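You operate a simulated robot arm through the tools that you are given. There is no shell and no other tool.

The job below is to be done with a simulated robot arm. You get a single attempt, and the scene is never put back.

## Task
Clamp the height arm at MID and lay the yellow flat bar on its rest.
Fine: loosen the clamp knob to move the arm; tighten it again.

It is judged by the outcome, as a careful person would: the job done as asked, and still so three seconds after it is handed in. It fails if anything else is knocked over, pushed out of place, dropped, spilled or broken.

## Robot
A 7-joint arm with a two-finger parallel gripper, fixed in place. Base frame: the origin is at the foot of the arm, x ahead of it, y to its left, z up. Units: m, rad, N and s.
Its first joint turns from -2.304 to 2.304 rad. Payload 3.91 kg.
The TCP is the grasp point between the finger pads, 0.03 m short of the fingertips. In the tool frame z runs along the fingers and y along their closing line. The gripper opens to 0.11 m. The fingers are 0.02 m wide and 0.01 m thick; the gripper's body (0.048 by 0.112 m) begins 0.055 m behind the TCP.
Orientation is that of the tool frame in the base frame, as a unit quaternion [x, y, z, w]. With the fingers straight down and closing along the base's y, the tool's x points along the base's -x, its y along +y and its z along -z.

## Interface
- The arm moves only by the tool drive_tool. Its argument "steps" is a list of rows, each a list of 7 numbers: the closure in counts, from 0 (fully open) to 255 (shut), then the shift along the base's x, y, z in units of 200 mm (1.0 is 200 mm), then the turn, a rotation vector about the base's x, y, z in units of 45 degrees (1.0 is 45 degrees). In form: [[claw, dx, dy, dz, wx, wy, wz], ...]. A call has 1 to 20 rows; each row is the pose to reach, as a shift and turn from the pose commanded when the call began. A call with a number of a shift or a turn outside -1 to 1 is refused whole. Rows are played at 5 a second. More than 0.05 m and 0.15 rad between two rows, or a gripper value outside its range, and nothing of the call is played. A pose out of reach is approached as far as the arm can. The call stops where the force on the tool passes 40 N (or 10 N more than at its start, if that is more) or the arm is blocked; 0.2 s more then pass. The fingers move at their own pace (about 0.108 m/s each) and stop on an object; they squeeze with about 39 N. The grip force told is the motor's: it shows also when the fingers shut on nothing. Time passes only in rows, and 0.2 s behind the last, so rows that repeat a pose let the fingers close. The reply holds the time, the measured pose of the TCP, the force on the tool along the base axes, the opening and the grip force, in the units named above and with some noise, with the torque about the TCP (base axes, N m) and any sound that the robot's microphone picked up, and new pictures: "pictures" is both (left out), scene, wrist or none.
- Cameras (640 x 400 px; columns grow to the right, rows downward): "scene" is fixed at [0.0494, -0.5136, 1.729]; the picture's right is [0.73, -0.68, 0.00], its down [-0.31, -0.34, -0.89] and it looks along [0.60, 0.65, -0.46] (base axes); focal length 321 px, centre (320, 200). "wrist" rides on the gripper at [0.072, 0.017, -0.103] in the tool frame; the picture's right is [-0.23, 0.97, 0.00], its down [-0.76, -0.18, -0.62] and it looks along [-0.61, -0.14, 0.78] (tool axes); focal length 222 px, centre (320, 200). There is no depth. A picture from a camera that has moved, and an enlarged one, comes with that camera's place and axes in the base frame and with its lens. The place of the scene camera against the robot may be out by one fixed shift of up to 0.018 m in any direction.
- inspect(camera, box): a new picture of the part [left, top, right, bottom] of that camera's present view, enlarged. The clock stands still meanwhile.
- finish_job(): hands the job in; it is judged then, once.

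Nothing tells you positions but the pictures and the camera data. Unless the task says otherwise, let go and move clear before handing in.

The tools are called after "Request:" by a JSON object that holds its "fn" and its "kwargs". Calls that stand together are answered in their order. drive_tool: Moves the arm, as the interface text tells. Its arguments: {"type":"object","properties":{"steps":{"type":"array","items":{"type":"array","items":{"type":"number"}}},"pictures":{"type":"string","enum":["both","scene","wrist","none"]}},"required":["steps"]} The other tools are called the same way: inspect (camera, box) takes an enlarged picture of a part of a camera's view; finish_job () hands the job in.

At the start:

```text
time: 0.0
tcp_pos: [0.5556, 0.276, 1.4119]
tcp_rot: [0.0, 1.0, 0.0, 0.0]
contact_force: [0.7, -0.4, 0.2]
moment: [-0.02, -0.03, -0.01]
opening: 0.11
grip_force: 0.1
```

scene: 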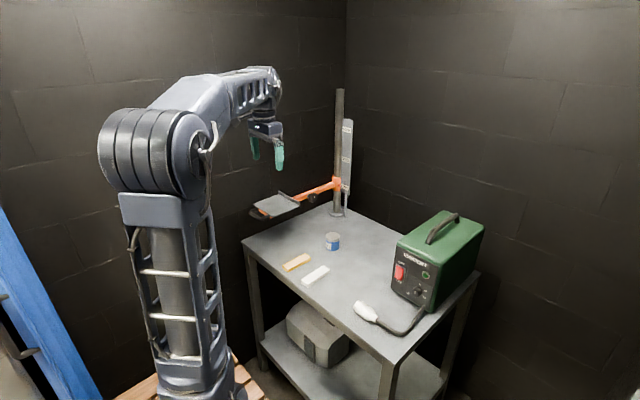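
wrist: 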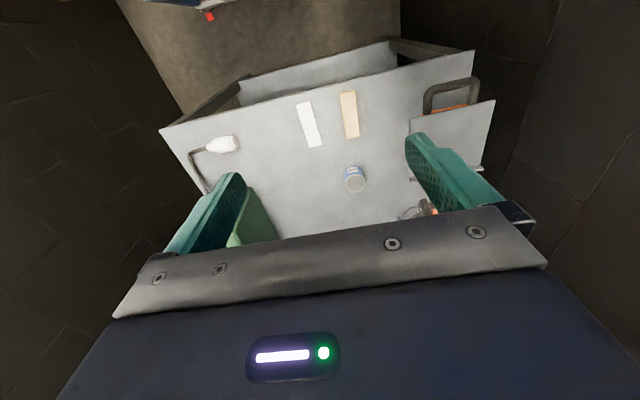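

I see a workbench with a post that carries an orange height arm with a rest plate, a scale plate behind the post, a yellow and a white bar, a small tin and a green welder. First I'll enlarge the views to find the knob and the scale marks.

Request:
{"fn": "inspect", "kwargs": {"camera": "scene", "box": [240, 80, 370, 225]}}

Request:
{"fn": "inspect", "kwargs": {"camera": "scene", "box": [240, 200, 400, 320]}}

Request:
{"fn": "inspect", "kwargs": {"camera": "scene", "box": [300, 160, 360, 220]}}

Request:
{"fn": "inspect", "kwargs": {"camera": "wrist", "box": [280, 60, 520, 230]}}

Request:
{"fn": "inspect", "kwargs": {"camera": "scene", "box": [320, 80, 370, 190]}}

```text
2.76 times, centred on (305, 152) of scene
camera zoom: at [0.0494, -0.5136, 1.729], right [0.73, -0.68, 0.0], down [-0.31, -0.34, -0.89], along [0.6, 0.65, -0.46], focal length 886 px, centre (361, 331)
```

zoom: 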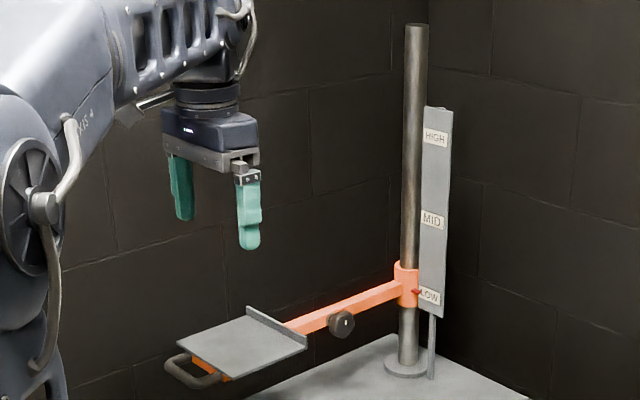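

```text
3.33 times, centred on (320, 260) of scene
camera zoom: at [0.0494, -0.5136, 1.729], right [0.73, -0.68, 0.0], down [-0.31, -0.34, -0.89], along [0.6, 0.65, -0.46], focal length 1071 px, centre (320, 0)
```

zoom: 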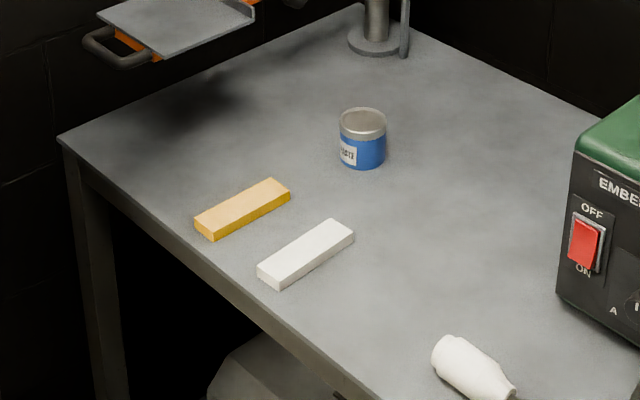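

```text
6.67 times, centred on (330, 190) of scene
camera zoom: at [0.0494, -0.5136, 1.729], right [0.73, -0.68, 0.0], down [-0.31, -0.34, -0.89], along [0.6, 0.65, -0.46], focal length 2142 px, centre (253, 267)
```

zoom: 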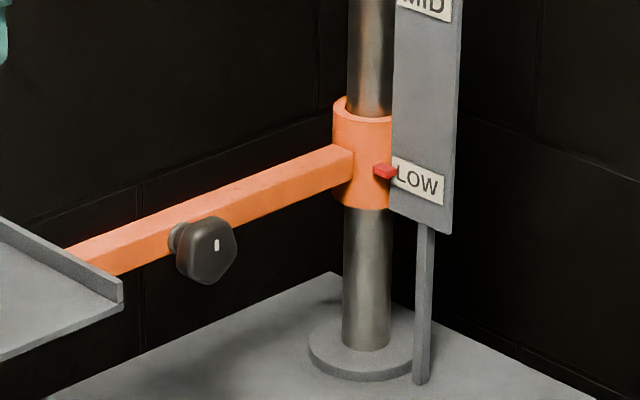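

```text
2.35 times, centred on (400, 145) of wrist
camera zoom: at [0.4824, 0.2922, 1.516], right [0.23, 0.97, 0.0], down [0.76, -0.18, 0.62], along [0.61, -0.14, -0.78], focal length 523 px, centre (132, 329)
```

zoom: 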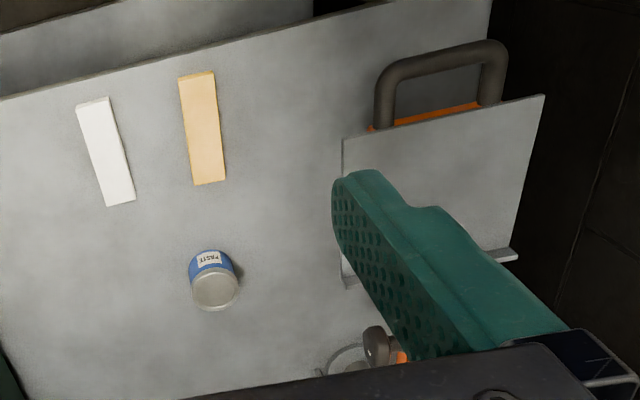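

```text
3.64 times, centred on (345, 135) of scene
camera zoom: at [0.0494, -0.5136, 1.729], right [0.73, -0.68, 0.0], down [-0.31, -0.34, -0.89], along [0.6, 0.65, -0.46], focal length 1168 px, centre (229, 436)
```

zoom: 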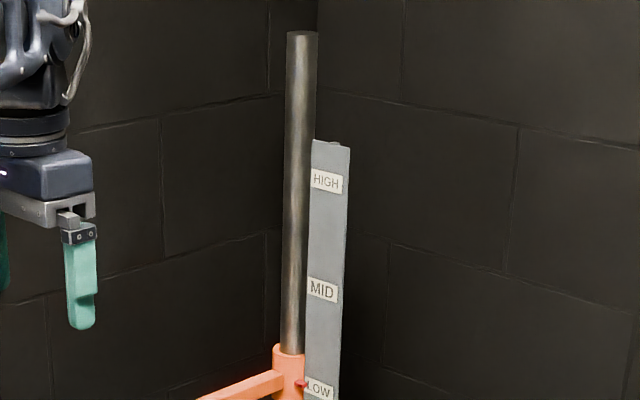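

The bar top comes out at about (0.70, 0.33, 0.885), and the rest plate is near z 1.08. I'll enlarge the plate, knob and scale for exact measures.

Request:
{"fn": "inspect", "kwargs": {"camera": "scene", "box": [240, 170, 340, 232]}}

Request:
{"fn": "inspect", "kwargs": {"camera": "scene", "box": [300, 175, 332, 215]}}

Request:
{"fn": "inspect", "kwargs": {"camera": "scene", "box": [325, 110, 365, 200]}}

Request:
{"fn": "inspect", "kwargs": {"camera": "wrist", "box": [380, 60, 520, 230]}}

```text
6.40 times, centred on (290, 201) of scene
camera zoom: at [0.0494, -0.5136, 1.729], right [0.73, -0.68, 0.0], down [-0.31, -0.34, -0.89], along [0.6, 0.65, -0.46], focal length 2056 px, centre (512, 194)
```

zoom: 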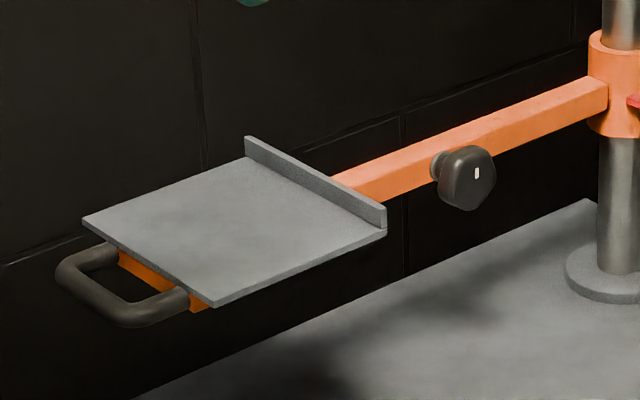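

```text
10.00 times, centred on (316, 195) of scene
camera zoom: at [0.0494, -0.5136, 1.729], right [0.73, -0.68, 0.0], down [-0.31, -0.34, -0.89], along [0.6, 0.65, -0.46], focal length 3213 px, centre (360, 250)
```

zoom: 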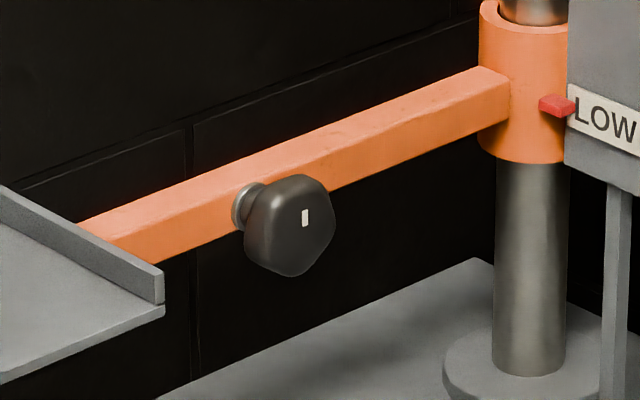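

```text
4.44 times, centred on (345, 155) of scene
camera zoom: at [0.0494, -0.5136, 1.729], right [0.73, -0.68, 0.0], down [-0.31, -0.34, -0.89], along [0.6, 0.65, -0.46], focal length 1428 px, centre (209, 400)
```

zoom: 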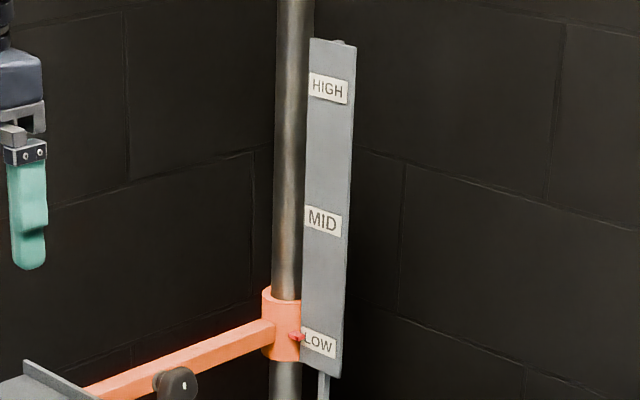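

```text
2.35 times, centred on (450, 145) of wrist
camera zoom: at [0.4824, 0.2922, 1.516], right [0.23, 0.97, 0.0], down [0.76, -0.18, 0.62], along [0.61, -0.14, -0.78], focal length 523 px, centre (14, 329)
```

zoom: 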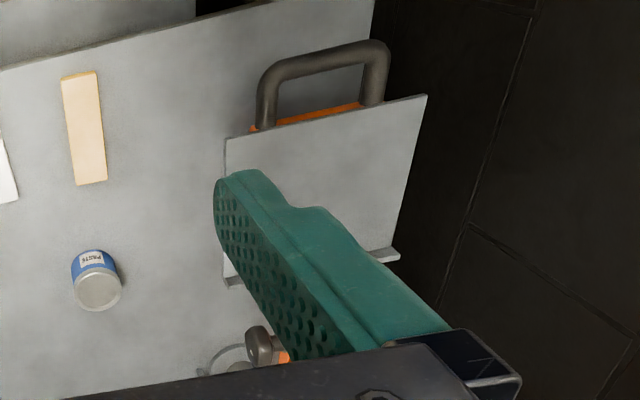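

The plate spans roughly x 0.665–0.806 and y 0.43–0.575 at z≈1.08, and the beam runs in +x to the post near (1.10, 0.50). The knob is near (0.91, 0.46, 1.07) with its axis along −y, and MID is about 0.145 m above LOW. I'll turn the tool to point along +y, still in free space.

Request:
{"fn": "drive_tool", "kwargs": {"steps": [[0, 0.1, 0, -0.1, 0.1667, 0, 0], [0, 0.2, 0, -0.2, 0.3333, 0, 0], [0, 0.3, -0.05, -0.3, 0.5, 0, 0], [0, 0.4, -0.1, -0.4, 0.6667, 0, 0], [0, 0.5, -0.15, -0.5, 0.8333, 0, 0], [0, 0.6, -0.2, -0.6, 1, 0, 0], [0, 0.6, -0.2, -0.6, 1, 0, 0]]}}

```text
time: 1.6
tcp_pos: [0.6743, 0.2349, 1.2943]
tcp_rot: [0.0, 0.923, 0.384, 0.0]
contact_force: [-0.9, 0.7, 0.4]
moment: [0.0, -0.01, 0.02]
opening: 0.11
grip_force: 0.1
camera wrist: at [0.6012, 0.1734, 1.3787], right [0.23, 0.69, 0.69], down [0.76, -0.57, 0.31], along [0.61, 0.45, -0.65], focal length 222 px, centre (320, 200)
```

scene: 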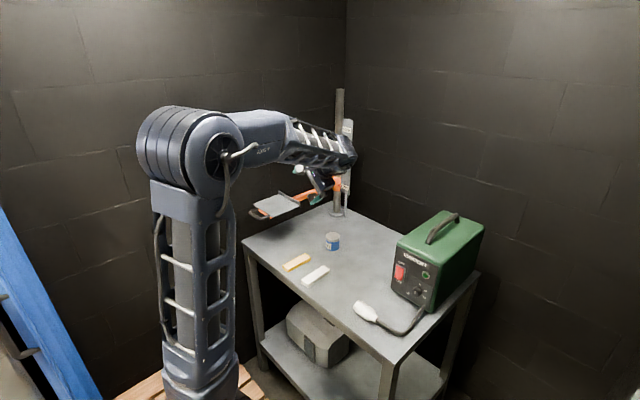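
wrist: 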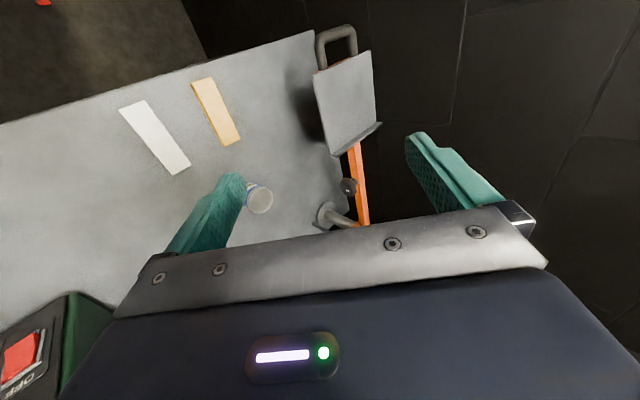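

The turn is going cleanly and the knob shows in the wrist view. I'll do the second 45° and move toward a spot in front of the knob, well clear of it.

Request:
{"fn": "drive_tool", "kwargs": {"steps": [[0, 0.1, -0.05, -0.1, 0.1667, 0, 0], [0, 0.2, -0.1, -0.2, 0.3333, 0, 0], [0, 0.3, -0.12, -0.3, 0.5, 0, 0], [0, 0.4, -0.15, -0.4, 0.6667, 0, 0], [0, 0.5, -0.18, -0.5, 0.8333, 0, 0], [0, 0.6, -0.2, -0.6, 1, 0, 0], [0, 0.6, -0.2, -0.6, 1, 0, 0]]}}

```text
time: 3.2
tcp_pos: [0.7962, 0.1956, 1.1733]
tcp_rot: [-0.001, 0.706, 0.708, 0.0]
contact_force: [-0.8, 0.2, 0.5]
moment: [-0.04, -0.03, -0.02]
opening: 0.1099
grip_force: 0.1
camera wrist: at [0.723, 0.093, 1.1896], right [0.23, 0.0, 0.97], down [0.76, -0.62, -0.18], along [0.61, 0.78, -0.14], focal length 222 px, centre (320, 200)
```

scene: 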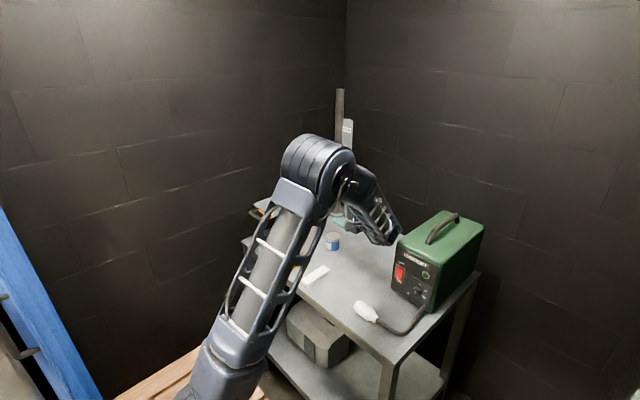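
wrist: 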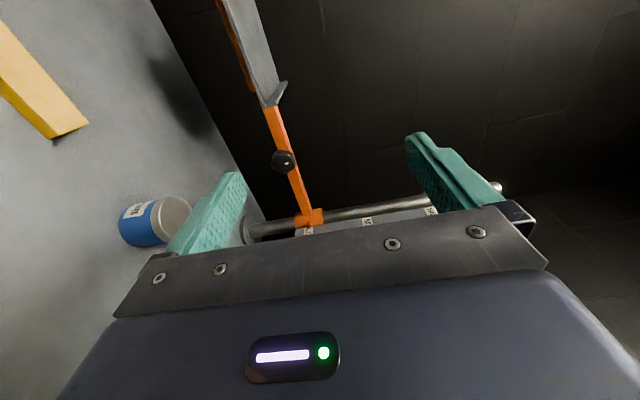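

The tool now points along +y. I'll take enlarged views of the knob and scale from here.

Request:
{"fn": "inspect", "kwargs": {"camera": "wrist", "box": [230, 100, 350, 240]}}

Request:
{"fn": "inspect", "kwargs": {"camera": "scene", "box": [300, 120, 450, 260]}}

Request:
{"fn": "inspect", "kwargs": {"camera": "wrist", "box": [260, 180, 440, 250]}}

```text
2.86 times, centred on (290, 170) of wrist
camera zoom: at [0.723, 0.093, 1.1896], right [0.23, 0.0, 0.97], down [0.76, -0.62, -0.18], along [0.61, 0.78, -0.14], focal length 635 px, centre (406, 286)
```

zoom: 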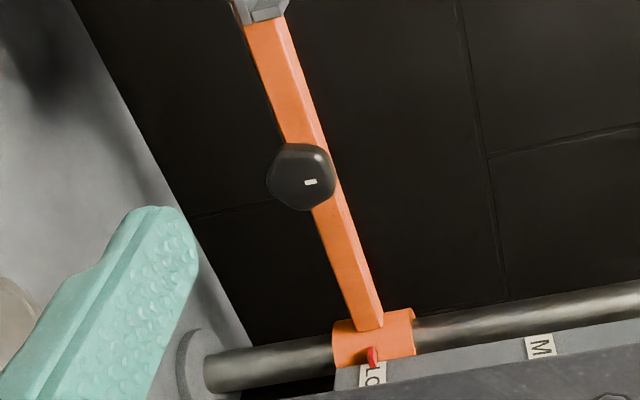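

```text
2.86 times, centred on (375, 190) of scene
camera zoom: at [0.0494, -0.5136, 1.729], right [0.73, -0.68, 0.0], down [-0.31, -0.34, -0.89], along [0.6, 0.65, -0.46], focal length 918 px, centre (163, 229)
```

zoom: 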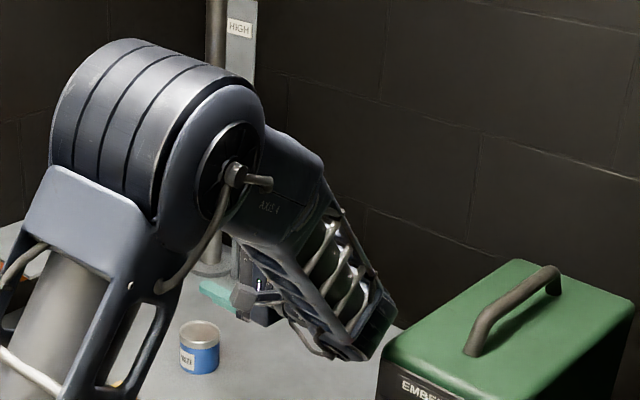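

```text
3.56 times, centred on (350, 215) of wrist
camera zoom: at [0.723, 0.093, 1.1896], right [0.23, 0.0, 0.97], down [0.76, -0.62, -0.18], along [0.61, 0.78, -0.14], focal length 790 px, centre (213, 147)
```

zoom: 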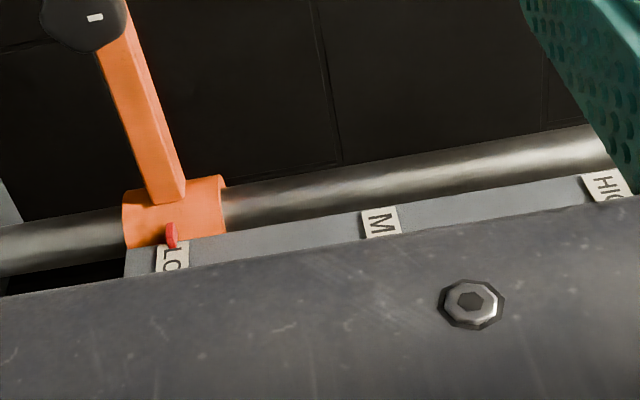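

The knob face is near (0.90, 0.45, 1.08). I'll close in part way to measure it again with parallax, moving +y before +x so I stay clear of the welder.

Request:
{"fn": "drive_tool", "kwargs": {"steps": [[0, 0.0, 0.15, -0.1, 0, 0, 0], [0, 0.05, 0.3, -0.2, 0, 0, 0], [0, 0.15, 0.42, -0.3, 0, 0, 0], [0, 0.27, 0.52, -0.4, 0, 0, 0], [0, 0.27, 0.52, -0.4, 0, 0, 0]]}}

Request:
{"fn": "inspect", "kwargs": {"camera": "wrist", "box": [250, 100, 370, 240]}}

```text
time: 4.4
tcp_pos: [0.8473, 0.2998, 1.0926]
tcp_rot: [0.0, 0.707, 0.707, 0.0]
contact_force: [-0.1, 0.6, -0.3]
moment: [-0.02, -0.02, 0.0]
opening: 0.11
grip_force: 0.1
camera wrist: at [0.7743, 0.1963, 1.1099], right [0.23, 0.0, 0.97], down [0.76, -0.62, -0.18], along [0.61, 0.78, -0.14], focal length 222 px, centre (320, 200)
```

scene: 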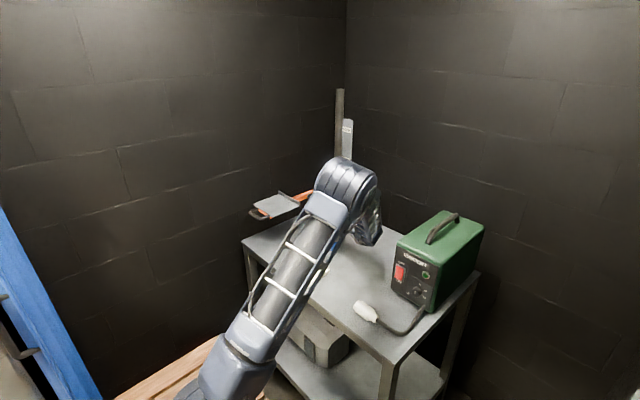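
wrist: 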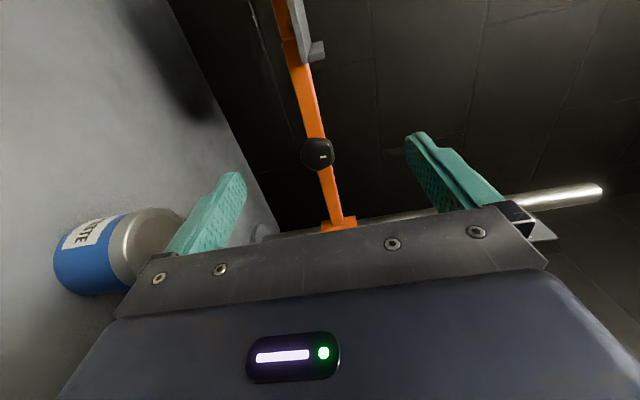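

```text
2.86 times, centred on (310, 170) of wrist
camera zoom: at [0.7743, 0.1963, 1.1099], right [0.23, 0.0, 0.97], down [0.76, -0.62, -0.18], along [0.61, 0.78, -0.14], focal length 635 px, centre (349, 286)
```

zoom: 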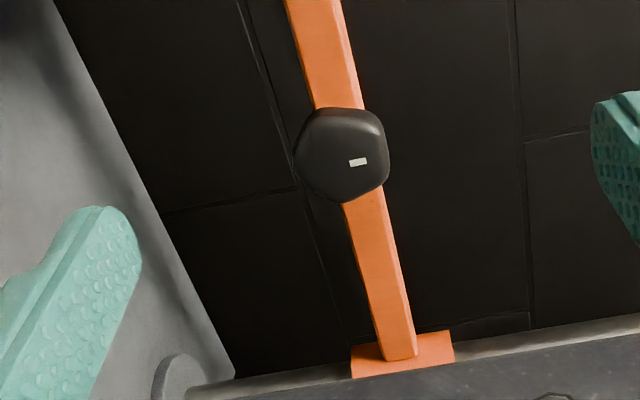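

Triangulated, the knob axis is at about x 0.908, z 1.0765, with its front face at y≈0.457 and its white mark at 12 o'clock. I'll line up in front of it and check before sliding on.

Request:
{"fn": "drive_tool", "kwargs": {"steps": [[0, 0.1, 0.1, -0.03, 0, 0, 0], [0, 0.2, 0.25, -0.06, 0, 0, 0], [0, 0.3, 0.4, -0.08, 0, 0, 0], [0, 0.3, 0.4, -0.08, 0, 0, 0]], "pictures": "wrist"}}

Request:
{"fn": "inspect", "kwargs": {"camera": "wrist", "box": [220, 80, 420, 230]}}

```text
time: 5.4
tcp_pos: [0.9081, 0.3792, 1.0747]
tcp_rot: [0.0, 0.707, 0.707, 0.0]
contact_force: [0.7, 1.5, 0.0]
moment: [0.03, -0.05, 0.0]
opening: 0.1102
grip_force: 0.1
camera wrist: at [0.8345, 0.2763, 1.0919], right [0.23, 0.0, 0.97], down [0.76, -0.62, -0.18], along [0.61, 0.78, -0.14], focal length 222 px, centre (320, 200)
```

wrist: 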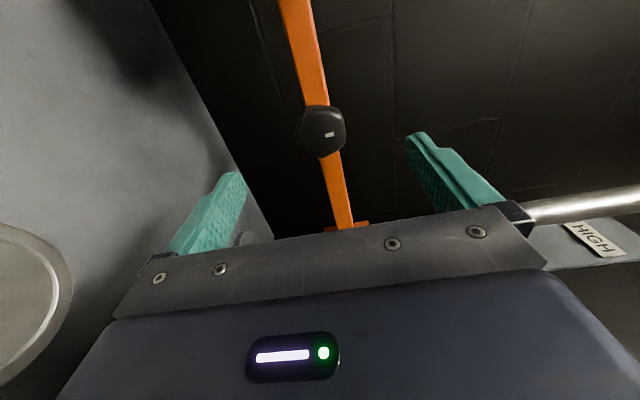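

```text
2.67 times, centred on (320, 155) of wrist
camera zoom: at [0.8345, 0.2763, 1.0919], right [0.23, 0.0, 0.97], down [0.76, -0.62, -0.18], along [0.61, 0.78, -0.14], focal length 592 px, centre (320, 320)
```

zoom: 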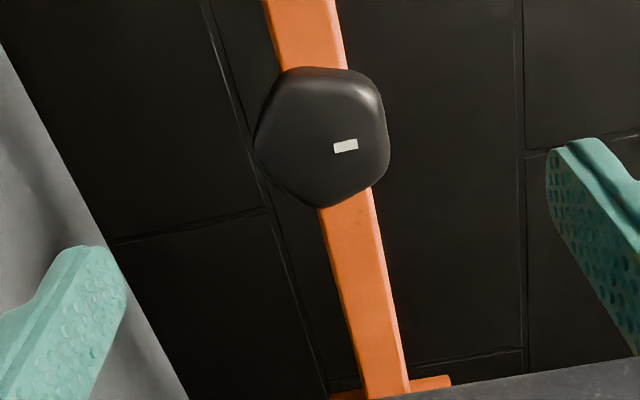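

Alignment confirmed: knob centre at (0.908, 1.0755) in x and z. I'll slide the open fingers over the knob and close.

Request:
{"fn": "drive_tool", "kwargs": {"steps": [[0, 0, 0.1, 0.004, 0, 0, 0], [0, 0, 0.2, 0.004, 0, 0, 0], [0, 0, 0.28, 0.004, 0, 0, 0], [0, 0, 0.335, 0.004, 0, 0, 0], [0, 0, 0.335, 0.004, 0, 0, 0]], "pictures": "wrist"}}

Request:
{"fn": "inspect", "kwargs": {"camera": "wrist", "box": [220, 80, 420, 250]}}

```text
time: 6.6
tcp_pos: [0.9098, 0.4453, 1.0783]
tcp_rot: [0.0, 0.707, 0.707, 0.0]
contact_force: [-0.6, 0.5, 0.5]
moment: [0.04, -0.05, 0.02]
opening: 0.11
grip_force: 0.0
camera wrist: at [0.8366, 0.3427, 1.0951], right [0.23, 0.0, 0.97], down [0.76, -0.62, -0.18], along [0.61, 0.78, -0.14], focal length 222 px, centre (320, 200)
```

wrist: 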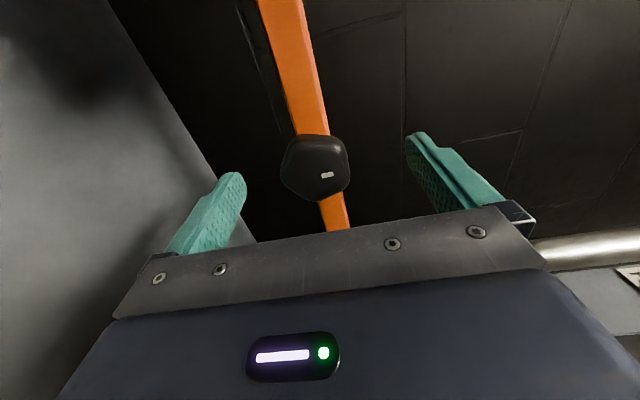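

```text
2.35 times, centred on (320, 165) of wrist
camera zoom: at [0.8366, 0.3427, 1.0951], right [0.23, 0.0, 0.97], down [0.76, -0.62, -0.18], along [0.61, 0.78, -0.14], focal length 523 px, centre (320, 282)
```

zoom: 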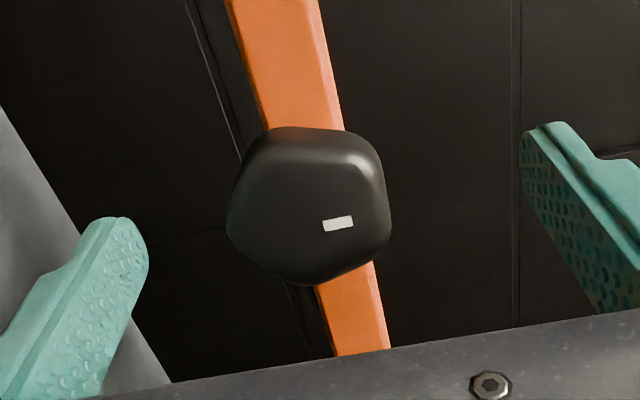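

The fingers straddle the knob and the tips are short of the beam. I'll close the gripper on it.

Request:
{"fn": "drive_tool", "kwargs": {"steps": [[255, 0, 0, 0, 0, 0, 0], [255, 0, 0, 0, 0, 0, 0], [255, 0, 0, 0, 0, 0, 0], [255, 0, 0, 0, 0, 0, 0]], "pictures": "wrist"}}

```text
time: 7.6
tcp_pos: [0.91, 0.4454, 1.0765]
tcp_rot: [0.0, 0.708, 0.706, 0.0]
contact_force: [-7.8, -0.2, -24.8]
moment: [-0.89, -0.01, -0.3]
opening: 0.0454
grip_force: 45.0
camera wrist: at [0.8367, 0.3427, 1.0934], right [0.23, 0.0, 0.97], down [0.76, -0.62, -0.18], along [0.61, 0.78, -0.14], focal length 222 px, centre (320, 200)
```

wrist: 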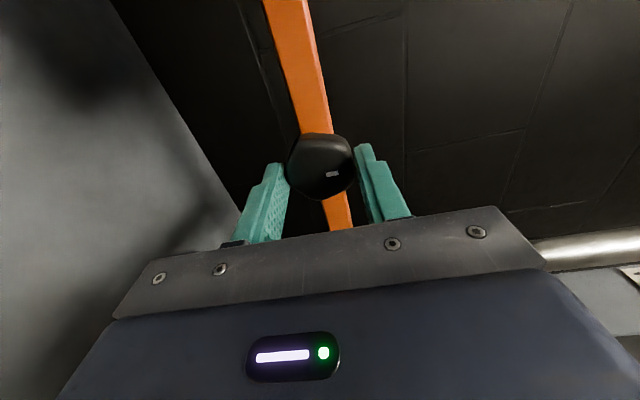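

The grip is firm at 0.045 m, with about 25 N of vertical strain from slight misalignment. I'll relieve that by nudging down.

Request:
{"fn": "drive_tool", "kwargs": {"steps": [[255, 0, 0, -0.007, 0, 0, 0], [255, 0, 0, -0.01, 0, 0, 0], [255, 0, 0, -0.01, 0, 0, 0]], "pictures": "none"}}

```text
time: 8.4
tcp_pos: [0.9089, 0.4451, 1.0775]
tcp_rot: [0.0, 0.706, 0.708, -0.001]
contact_force: [-12.7, -7.0, -5.6]
moment: [-0.64, 0.01, 0.84]
opening: 0.0453
grip_force: 45.5
```

Strain is mostly gone. Now I'll turn the knob anticlockwise as seen from its face (negative about y), a bit at first, watching the torque and sound.

Request:
{"fn": "drive_tool", "kwargs": {"steps": [[255, 0, 0, 0, 0, -0.1, 0], [255, 0, 0, 0, 0, -0.2, 0], [255, 0, 0, 0, 0, -0.3, 0], [255, 0, 0, 0, 0, -0.4, 0], [255, 0, 0, 0, 0, -0.4, 0]], "pictures": "wrist"}}

```text
time: 9.6
tcp_pos: [0.9103, 0.4455, 1.0755]
tcp_rot: [-0.111, 0.698, 0.699, 0.111]
contact_force: [5.6, 3.9, 7.7]
moment: [0.02, 0.0, -0.51]
opening: 0.0452
grip_force: 45.0
camera wrist: at [0.8349, 0.3427, 1.07], right [-0.09, 0.0, 1.0], down [0.78, -0.62, 0.07], along [0.62, 0.78, 0.05], focal length 222 px, centre (320, 200)
```

wrist: 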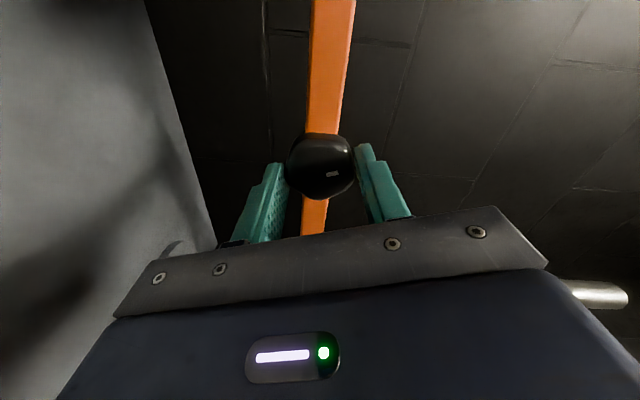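

The knob turns with the gripper at low torque. I'll carry on turning in the same direction.

Request:
{"fn": "drive_tool", "kwargs": {"steps": [[255, 0, 0, 0, 0, -0.15, 0], [255, 0, 0, 0, 0, -0.3, 0], [255, 0, 0, 0, 0, -0.45, 0], [255, 0, 0, 0, 0, -0.6, 0], [255, 0, 0, 0, 0, -0.75, 0], [255, 0, 0, 0, 0, -0.9, 0], [255, 0, 0, 0, 0, -0.9, 0]], "pictures": "both"}}

```text
time: 11.2
tcp_pos: [0.9121, 0.4448, 1.0754]
tcp_rot: [-0.346, 0.616, 0.617, 0.346]
contact_force: [11.7, 1.9, 6.0]
moment: [0.54, 0.0, -0.04]
opening: 0.0454
grip_force: 44.8
camera wrist: at [0.857, 0.3427, 1.0219], right [-0.71, 0.0, 0.7], down [0.55, -0.62, 0.56], along [0.44, 0.78, 0.44], focal length 222 px, centre (320, 200)
```

scene: 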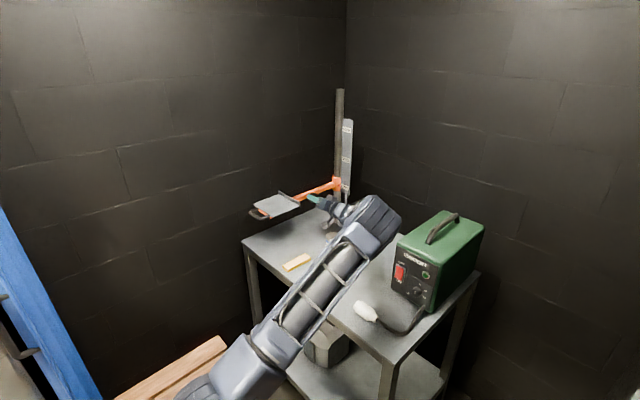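
wrist: 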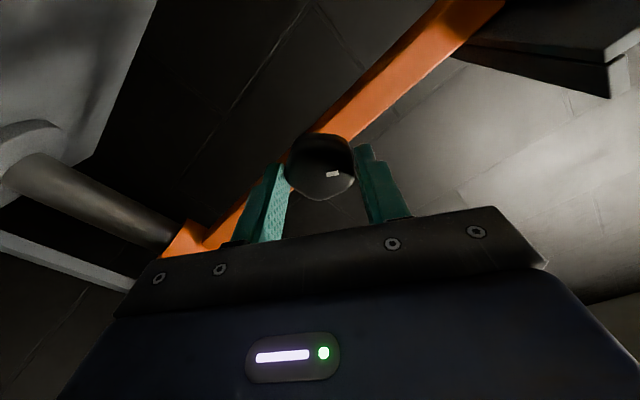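

The knob has turned about 58° with no sound yet. I'll check how close the arm links are to the welder before going on.

Request:
{"fn": "inspect", "kwargs": {"camera": "scene", "box": [270, 160, 460, 330]}}

```text
2.35 times, centred on (365, 245) of scene
camera zoom: at [0.0494, -0.5136, 1.729], right [0.73, -0.68, 0.0], down [-0.31, -0.34, -0.89], along [0.6, 0.65, -0.46], focal length 756 px, centre (214, 94)
```

zoom: 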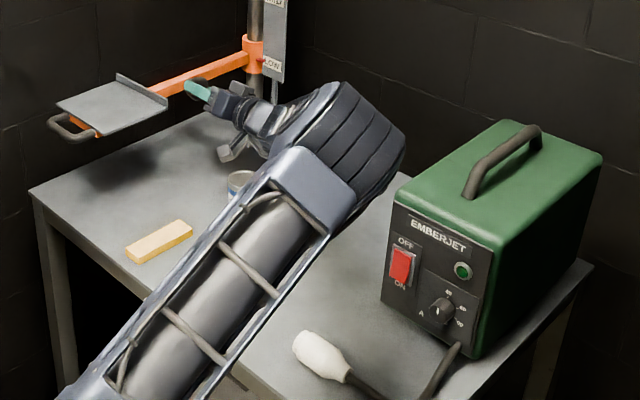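

The elbow sinks as I turn this way, though it still has room. Before turning further I'll test whether the clamp has loosened with a small lift.

Request:
{"fn": "drive_tool", "kwargs": {"steps": [[255, 0, 0, 0.01, 0, 0, 0], [255, 0, 0, 0.02, 0, 0, 0], [255, 0, 0, 0.03, 0, 0, 0], [255, 0, 0, 0.03, 0, 0, 0]], "pictures": "wrist"}}

```text
time: 12.2
tcp_pos: [0.9099, 0.4456, 1.0792]
tcp_rot: [-0.345, 0.618, 0.617, 0.345]
contact_force: [15.9, 7.3, -6.4]
moment: [-0.58, 0.02, -0.08]
opening: 0.0455
grip_force: 45.4
camera wrist: at [0.8569, 0.3426, 1.0275], right [-0.71, 0.0, 0.7], down [0.55, -0.62, 0.56], along [0.44, 0.78, 0.44], focal length 222 px, centre (320, 200)
```

wrist: 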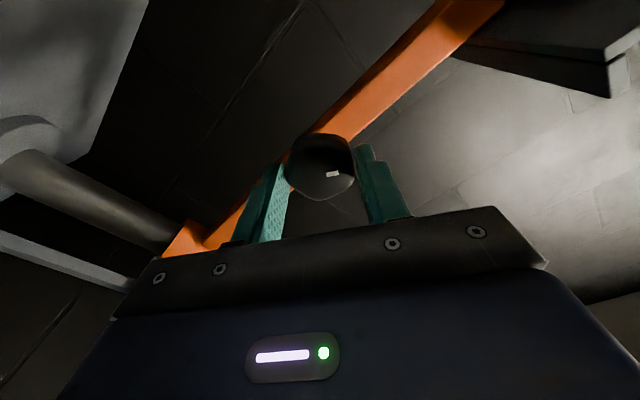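

The force changed by only about 12 N over 6 mm, which suggests the arm is sliding. I'll lift a little more to confirm.

Request:
{"fn": "drive_tool", "kwargs": {"steps": [[255, 0, 0, 0.02, 0, 0, 0], [255, 0, 0, 0.04, 0, 0, 0], [255, 0, 0, 0.06, 0, 0, 0], [255, 0, 0, 0.08, 0, 0, 0], [255, 0, 0, 0.1, 0, 0, 0], [255, 0, 0, 0.1, 0, 0, 0]], "pictures": "both"}}

Request:
{"fn": "inspect", "kwargs": {"camera": "scene", "box": [270, 110, 460, 280]}}

```text
time: 13.6
tcp_pos: [0.9097, 0.4456, 1.101]
tcp_rot: [-0.346, 0.617, 0.617, 0.346]
contact_force: [8.2, -12.4, -5.6]
moment: [-0.41, 0.04, 0.32]
opening: 0.0453
grip_force: 44.8
camera wrist: at [0.857, 0.3427, 1.0479], right [-0.71, 0.0, 0.7], down [0.55, -0.62, 0.56], along [0.44, 0.78, 0.44], focal length 222 px, centre (320, 200)
```

scene: 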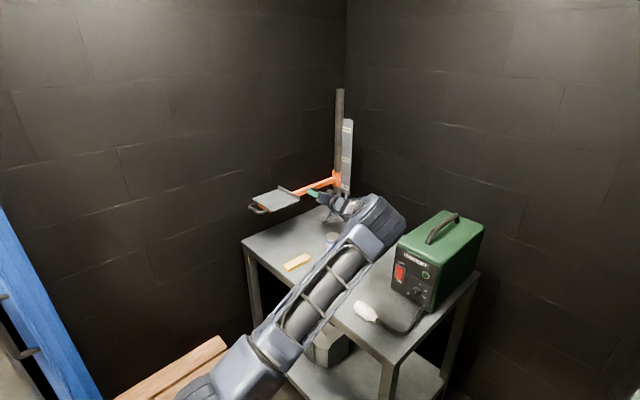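
wrist: 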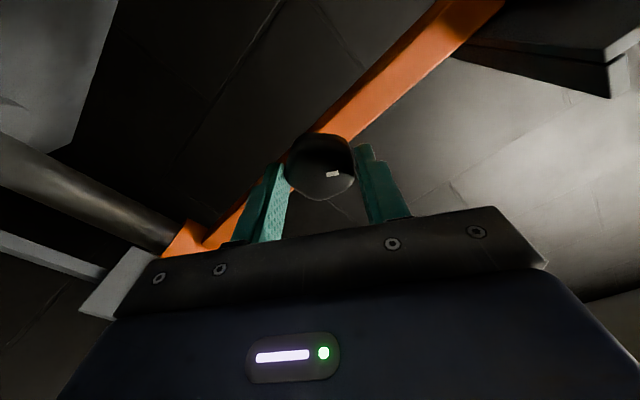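

```text
2.35 times, centred on (365, 195) of scene
camera zoom: at [0.0494, -0.5136, 1.729], right [0.73, -0.68, 0.0], down [-0.31, -0.34, -0.89], along [0.6, 0.65, -0.46], focal length 756 px, centre (214, 212)
```

zoom: 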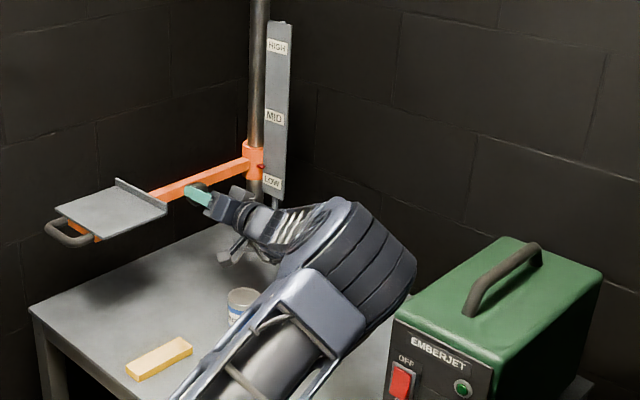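

The clamp is loose and the arm has slid up about 2 cm, but the elbow is getting close to the welder in this posture. I'll retighten here, then regrip the knob from the other side of its turning range so the elbow stays high.

Request:
{"fn": "drive_tool", "kwargs": {"steps": [[255, 0, 0, 0, 0, 0.15, 0], [255, 0, 0, 0, 0, 0.3, 0], [255, 0, 0, 0, 0, 0.45, 0], [255, 0, 0, 0, 0, 0.6, 0], [255, 0, 0, 0, 0, 0.75, 0], [255, 0, 0, 0, 0, 0.9, 0], [255, 0, 0, 0, 0, 0.9, 0]], "pictures": "scene"}}

```text
time: 15.2
tcp_pos: [0.9096, 0.4461, 1.101]
tcp_rot: [-0.111, 0.698, 0.699, 0.111]
contact_force: [2.8, -7.3, 0.8]
moment: [-0.32, -0.02, -0.36]
opening: 0.0453
grip_force: 45.0
```

scene: 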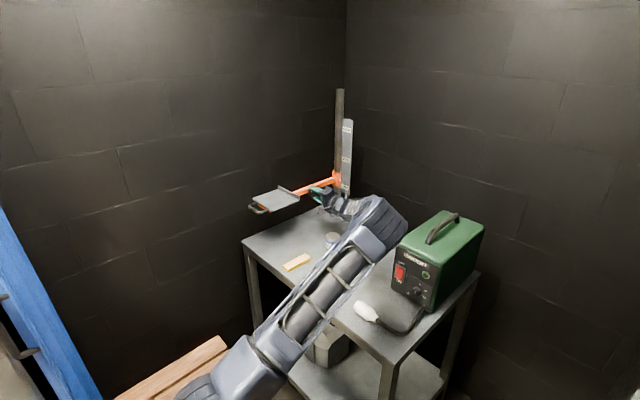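

The elbow did not rise on turning back. I'll finish the retightening to the knob's original angle and look closely again.

Request:
{"fn": "drive_tool", "kwargs": {"steps": [[255, 0, 0, 0, 0, 0.1, 0], [255, 0, 0, 0, 0, 0.2, 0], [255, 0, 0, 0, 0, 0.3, 0], [255, 0, 0, 0, 0, 0.4, 0], [255, 0, 0, 0, 0, 0.4, 0]], "pictures": "both"}}

Request:
{"fn": "inspect", "kwargs": {"camera": "scene", "box": [270, 110, 460, 280]}}

```text
time: 16.4
tcp_pos: [0.9103, 0.4447, 1.1006]
tcp_rot: [0.0, 0.707, 0.708, 0.0]
contact_force: [2.5, -2.9, 4.8]
moment: [-0.17, -0.02, 0.07]
opening: 0.0455
grip_force: 45.0
camera wrist: at [0.8366, 0.3427, 1.1185], right [0.23, 0.0, 0.97], down [0.76, -0.62, -0.18], along [0.61, 0.78, -0.14], focal length 222 px, centre (320, 200)
```

scene: 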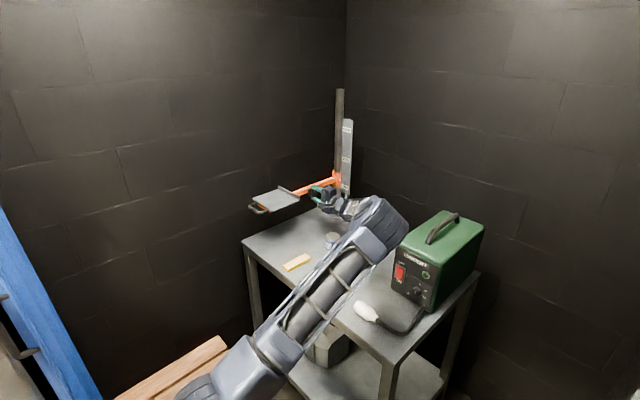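
wrist: 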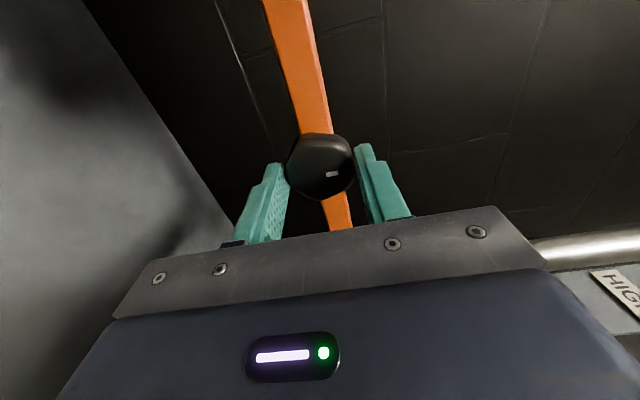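

```text
2.35 times, centred on (365, 195) of scene
camera zoom: at [0.0494, -0.5136, 1.729], right [0.73, -0.68, 0.0], down [-0.31, -0.34, -0.89], along [0.6, 0.65, -0.46], focal length 756 px, centre (214, 212)
```

zoom: 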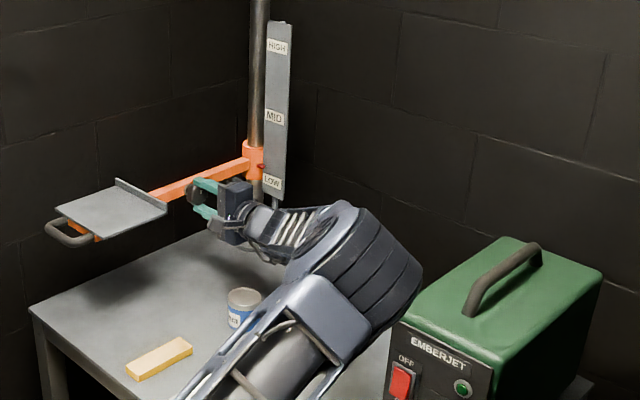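

Working the depth out, the elbow is about (0.70, −0.05, 1.25), well above and short of the welder, so this posture is safe after all. I'll check that the knob at its original angle really clamps, using a tiny lift.

Request:
{"fn": "drive_tool", "kwargs": {"steps": [[255, 0, 0, 0.005, 0, 0, 0], [255, 0, 0, 0.01, 0, 0, 0], [255, 0, 0, 0.015, 0, 0, 0], [255, 0, 0, 0.015, 0, 0, 0]], "pictures": "none"}}

Request:
{"fn": "drive_tool", "kwargs": {"steps": [[255, 0, 0, -0.008, 0, 0, 0], [255, 0, 0, -0.015, 0, 0, 0], [255, 0, 0, -0.015, 0, 0, 0]], "pictures": "none"}}

```text
time: 17.4
tcp_pos: [0.9097, 0.4466, 1.1012]
tcp_rot: [0.001, 0.708, 0.706, 0.0]
contact_force: [-2.3, -3.4, -21.8]
moment: [-0.68, 0.01, 0.07]
opening: 0.0456
grip_force: 44.5
```

```text
time: 18.2
tcp_pos: [0.9088, 0.4453, 1.1019]
tcp_rot: [0.0, 0.706, 0.709, 0.0]
contact_force: [3.8, -2.0, 0.6]
moment: [-0.27, -0.02, 0.26]
opening: 0.0454
grip_force: 44.6
```

At this angle it is rigidly clamped (26 N for 3 mm), so this is the tight position. I'll loosen it again by 58°, then lift toward MID, which I make about 0.14 m above LOW.

Request:
{"fn": "drive_tool", "kwargs": {"steps": [[255, 0, 0, 0, 0, -0.15, 0], [255, 0, 0, 0, 0, -0.3, 0], [255, 0, 0, 0, 0, -0.45, 0], [255, 0, 0, 0, 0, -0.6, 0], [255, 0, 0, 0, 0, -0.75, 0], [255, 0, 0, 0, 0, -0.9, 0], [255, 0, 0, 0, 0, -0.9, 0]], "pictures": "none"}}

Request:
{"fn": "drive_tool", "kwargs": {"steps": [[255, 0, 0, 0, 0, -0.13, 0], [255, 0, 0, 0, 0, -0.26, 0], [255, 0, 0, 0, 0, -0.4, 0], [255, 0, 0, 0, 0, -0.4, 0]], "pictures": "scene"}}

```text
time: 19.8
tcp_pos: [0.91, 0.4458, 1.1009]
tcp_rot: [-0.245, 0.663, 0.663, 0.245]
contact_force: [5.4, 6.6, 3.7]
moment: [-0.01, -0.04, -0.37]
opening: 0.0454
grip_force: 44.7
```

```text
time: 20.8
tcp_pos: [0.9106, 0.4447, 1.1013]
tcp_rot: [-0.346, 0.617, 0.617, 0.345]
contact_force: [-2.0, 6.7, -2.5]
moment: [0.1, 0.02, -0.12]
opening: 0.0455
grip_force: 44.6
```

scene: 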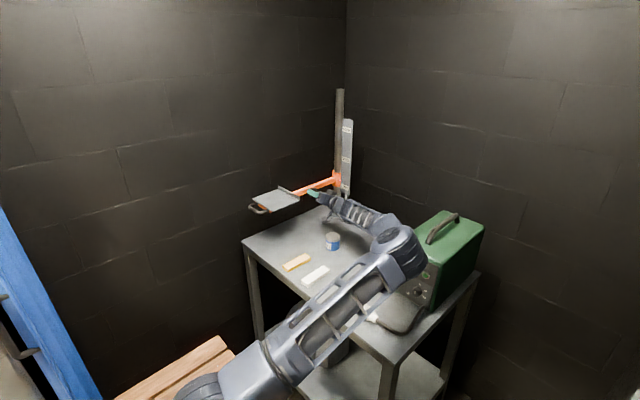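

The elbow has swung further toward the welder with this turn. I'll look closely before lifting.

Request:
{"fn": "inspect", "kwargs": {"camera": "scene", "box": [290, 170, 500, 340]}}

Request:
{"fn": "inspect", "kwargs": {"camera": "scene", "box": [300, 110, 370, 220]}}

```text
2.35 times, centred on (395, 255) of scene
camera zoom: at [0.0494, -0.5136, 1.729], right [0.73, -0.68, 0.0], down [-0.31, -0.34, -0.89], along [0.6, 0.65, -0.46], focal length 756 px, centre (144, 71)
```

zoom: 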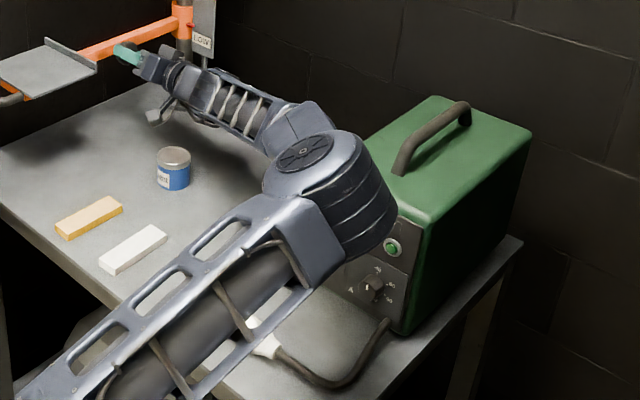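

```text
3.64 times, centred on (335, 165) of scene
camera zoom: at [0.0494, -0.5136, 1.729], right [0.73, -0.68, 0.0], down [-0.31, -0.34, -0.89], along [0.6, 0.65, -0.46], focal length 1168 px, centre (266, 327)
```

zoom: 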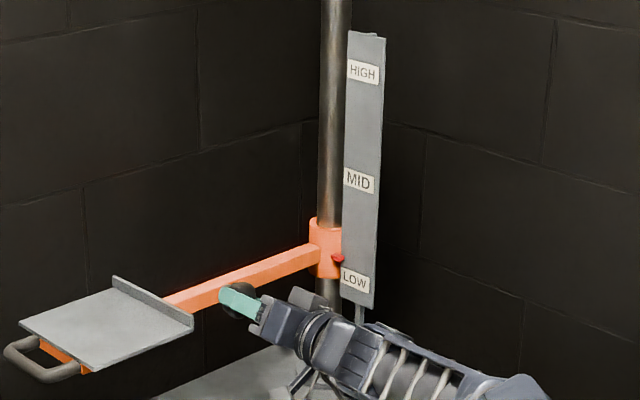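

The elbow drum is now only some centimetres in front of the welder's face. I won't lift in this posture; I'll turn the knob back toward tight in small steps and watch the elbow.

Request:
{"fn": "drive_tool", "kwargs": {"steps": [[255, 0, 0, 0, 0, 0.13, 0], [255, 0, 0, 0, 0, 0.26, 0], [255, 0, 0, 0, 0, 0.4, 0], [255, 0, 0, 0, 0, 0.4, 0]], "pictures": "none"}}

Request:
{"fn": "inspect", "kwargs": {"camera": "scene", "box": [290, 170, 500, 340]}}

```text
time: 21.8
tcp_pos: [0.91, 0.4449, 1.1007]
tcp_rot: [-0.244, 0.664, 0.664, 0.244]
contact_force: [0.6, 5.6, -2.9]
moment: [0.32, 0.02, 0.2]
opening: 0.0459
grip_force: 45.0
```

```text
2.35 times, centred on (395, 255) of scene
camera zoom: at [0.0494, -0.5136, 1.729], right [0.73, -0.68, 0.0], down [-0.31, -0.34, -0.89], along [0.6, 0.65, -0.46], focal length 756 px, centre (144, 71)
```

zoom: 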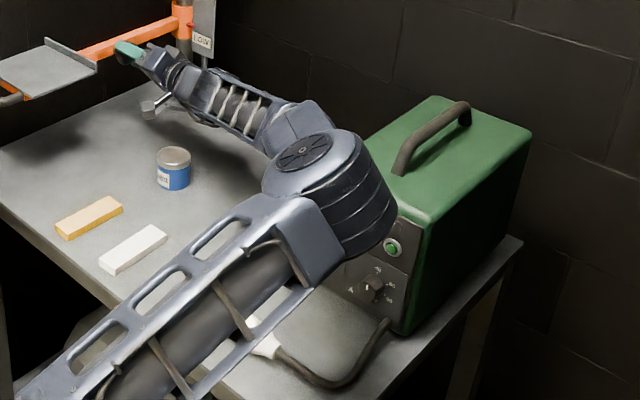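

Turning this way moves only the wrist and the elbow stays put, so the swing came from the wrist's limit in the other direction. I'll finish tightening, then release and regrip with the wrist pre-rolled the other way.

Request:
{"fn": "drive_tool", "kwargs": {"steps": [[255, 0, 0, 0, 0, 0.15, 0], [255, 0, 0, 0, 0, 0.3, 0], [255, 0, 0, 0, 0, 0.45, 0], [255, 0, 0, 0, 0, 0.6, 0], [255, 0, 0, 0, 0, 0.75, 0], [255, 0, 0, 0, 0, 0.9, 0], [255, 0, 0, 0, 0, 0.9, 0]], "pictures": "both"}}

```text
time: 23.4
tcp_pos: [0.9098, 0.4463, 1.1017]
tcp_rot: [0.001, 0.707, 0.707, -0.001]
contact_force: [0.3, -7.5, 1.2]
moment: [-0.09, -0.02, 0.08]
opening: 0.0454
grip_force: 44.9
camera wrist: at [0.8366, 0.3427, 1.1183], right [0.23, 0.0, 0.97], down [0.76, -0.62, -0.18], along [0.61, 0.78, -0.14], focal length 222 px, centre (320, 200)
```

scene: 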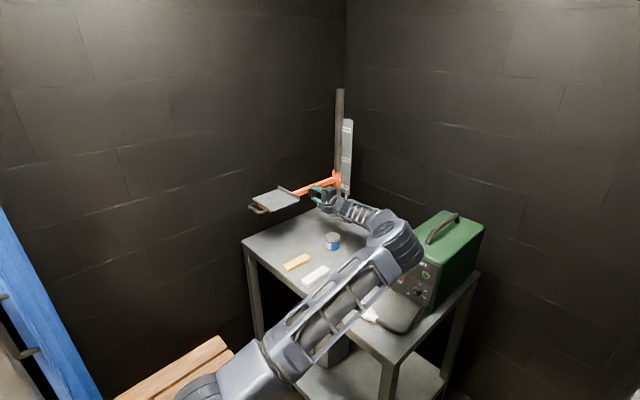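
wrist: 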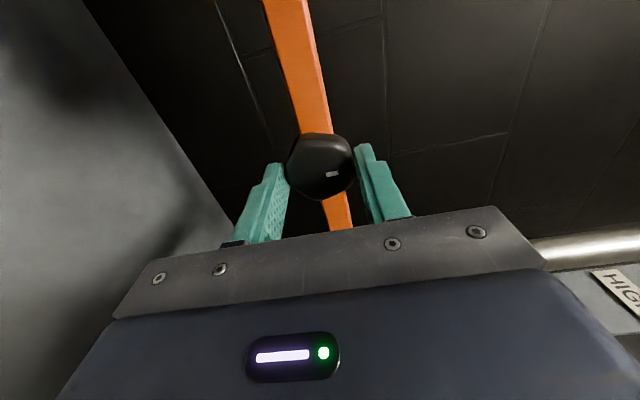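

Knob is back at its tight angle. I'll release and back straight off the knob.

Request:
{"fn": "drive_tool", "kwargs": {"steps": [[0, 0, 0, 0, 0, 0, 0], [0, 0, 0, 0, 0, 0, 0], [0, 0, 0, 0, 0, 0, 0], [0, 0, -0.1, 0, 0, 0, 0], [0, 0, -0.2, 0, 0, 0, 0], [0, 0, -0.3, 0, 0, 0, 0], [0, 0, -0.3, 0, 0, 0, 0]], "pictures": "both"}}

Request:
{"fn": "inspect", "kwargs": {"camera": "scene", "box": [250, 120, 460, 290]}}

```text
time: 25.0
tcp_pos: [0.9083, 0.3855, 1.1003]
tcp_rot: [0.0, 0.708, 0.706, -0.001]
contact_force: [0.4, -0.6, 0.1]
moment: [0.0, 0.0, -0.01]
opening: 0.11
grip_force: 0.0
camera wrist: at [0.8365, 0.2831, 1.1182], right [0.23, 0.0, 0.97], down [0.76, -0.62, -0.18], along [0.61, 0.78, -0.14], focal length 222 px, centre (320, 200)
```

scene: 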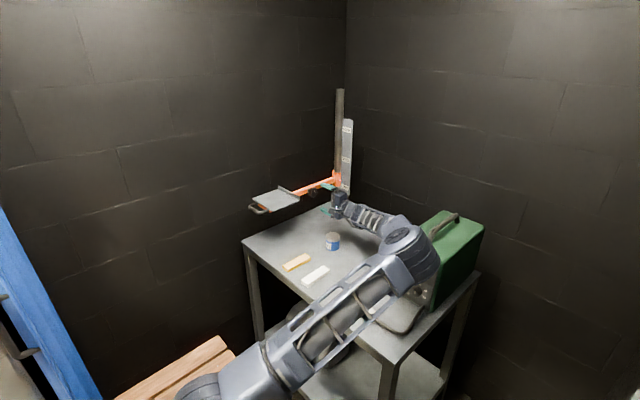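
wrist: 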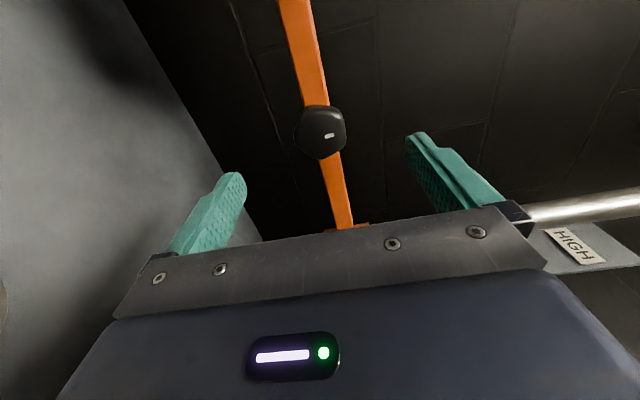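

```text
2.35 times, centred on (355, 205) of scene
camera zoom: at [0.0494, -0.5136, 1.729], right [0.73, -0.68, 0.0], down [-0.31, -0.34, -0.89], along [0.6, 0.65, -0.46], focal length 756 px, centre (238, 188)
```

zoom: 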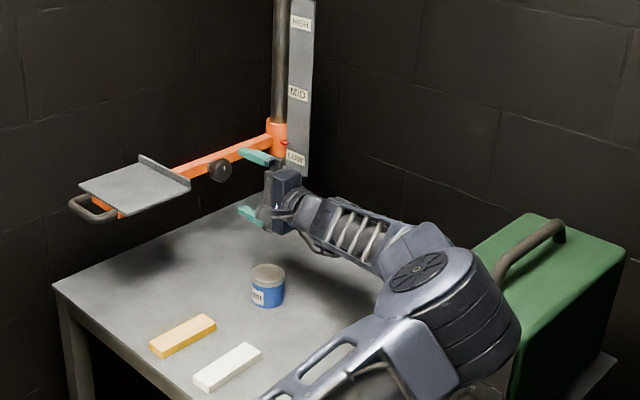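

The release was clean and the arm stayed in place about 2.5 cm above LOW. Next I'll draw the tool back and up, away from the welder, rolling the wrist the other way to see if the elbow recovers.

Request:
{"fn": "drive_tool", "kwargs": {"steps": [[0, -0.1, -0.05, 0.1, 0, 0.0, 0], [0, -0.2, -0.1, 0.2, 0, 0.0, 0], [0, -0.3, -0.1, 0.3, 0, 0.0, 0], [0, -0.4, -0.1, 0.4, 0, 0.0, 0], [0, -0.5, -0.1, 0.5, 0, 0.0, 0], [0, -0.5, -0.1, 0.5, 0, 0.0, 0]], "pictures": "scene"}}

```text
time: 26.4
tcp_pos: [0.8081, 0.3657, 1.2019]
tcp_rot: [0.0, 0.708, 0.707, 0.0]
contact_force: [-0.5, 0.4, 0.0]
moment: [-0.02, 0.0, -0.01]
opening: 0.11
grip_force: 0.0
```

scene: 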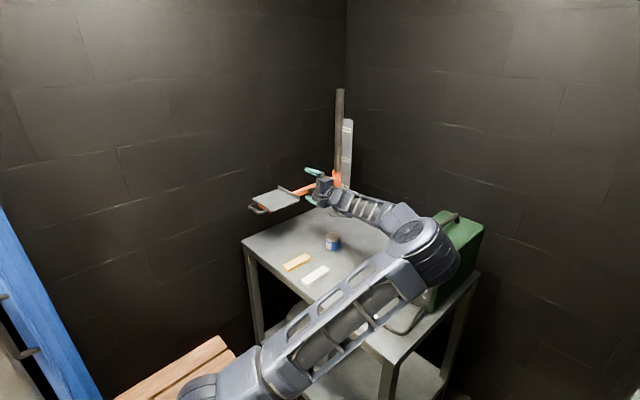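

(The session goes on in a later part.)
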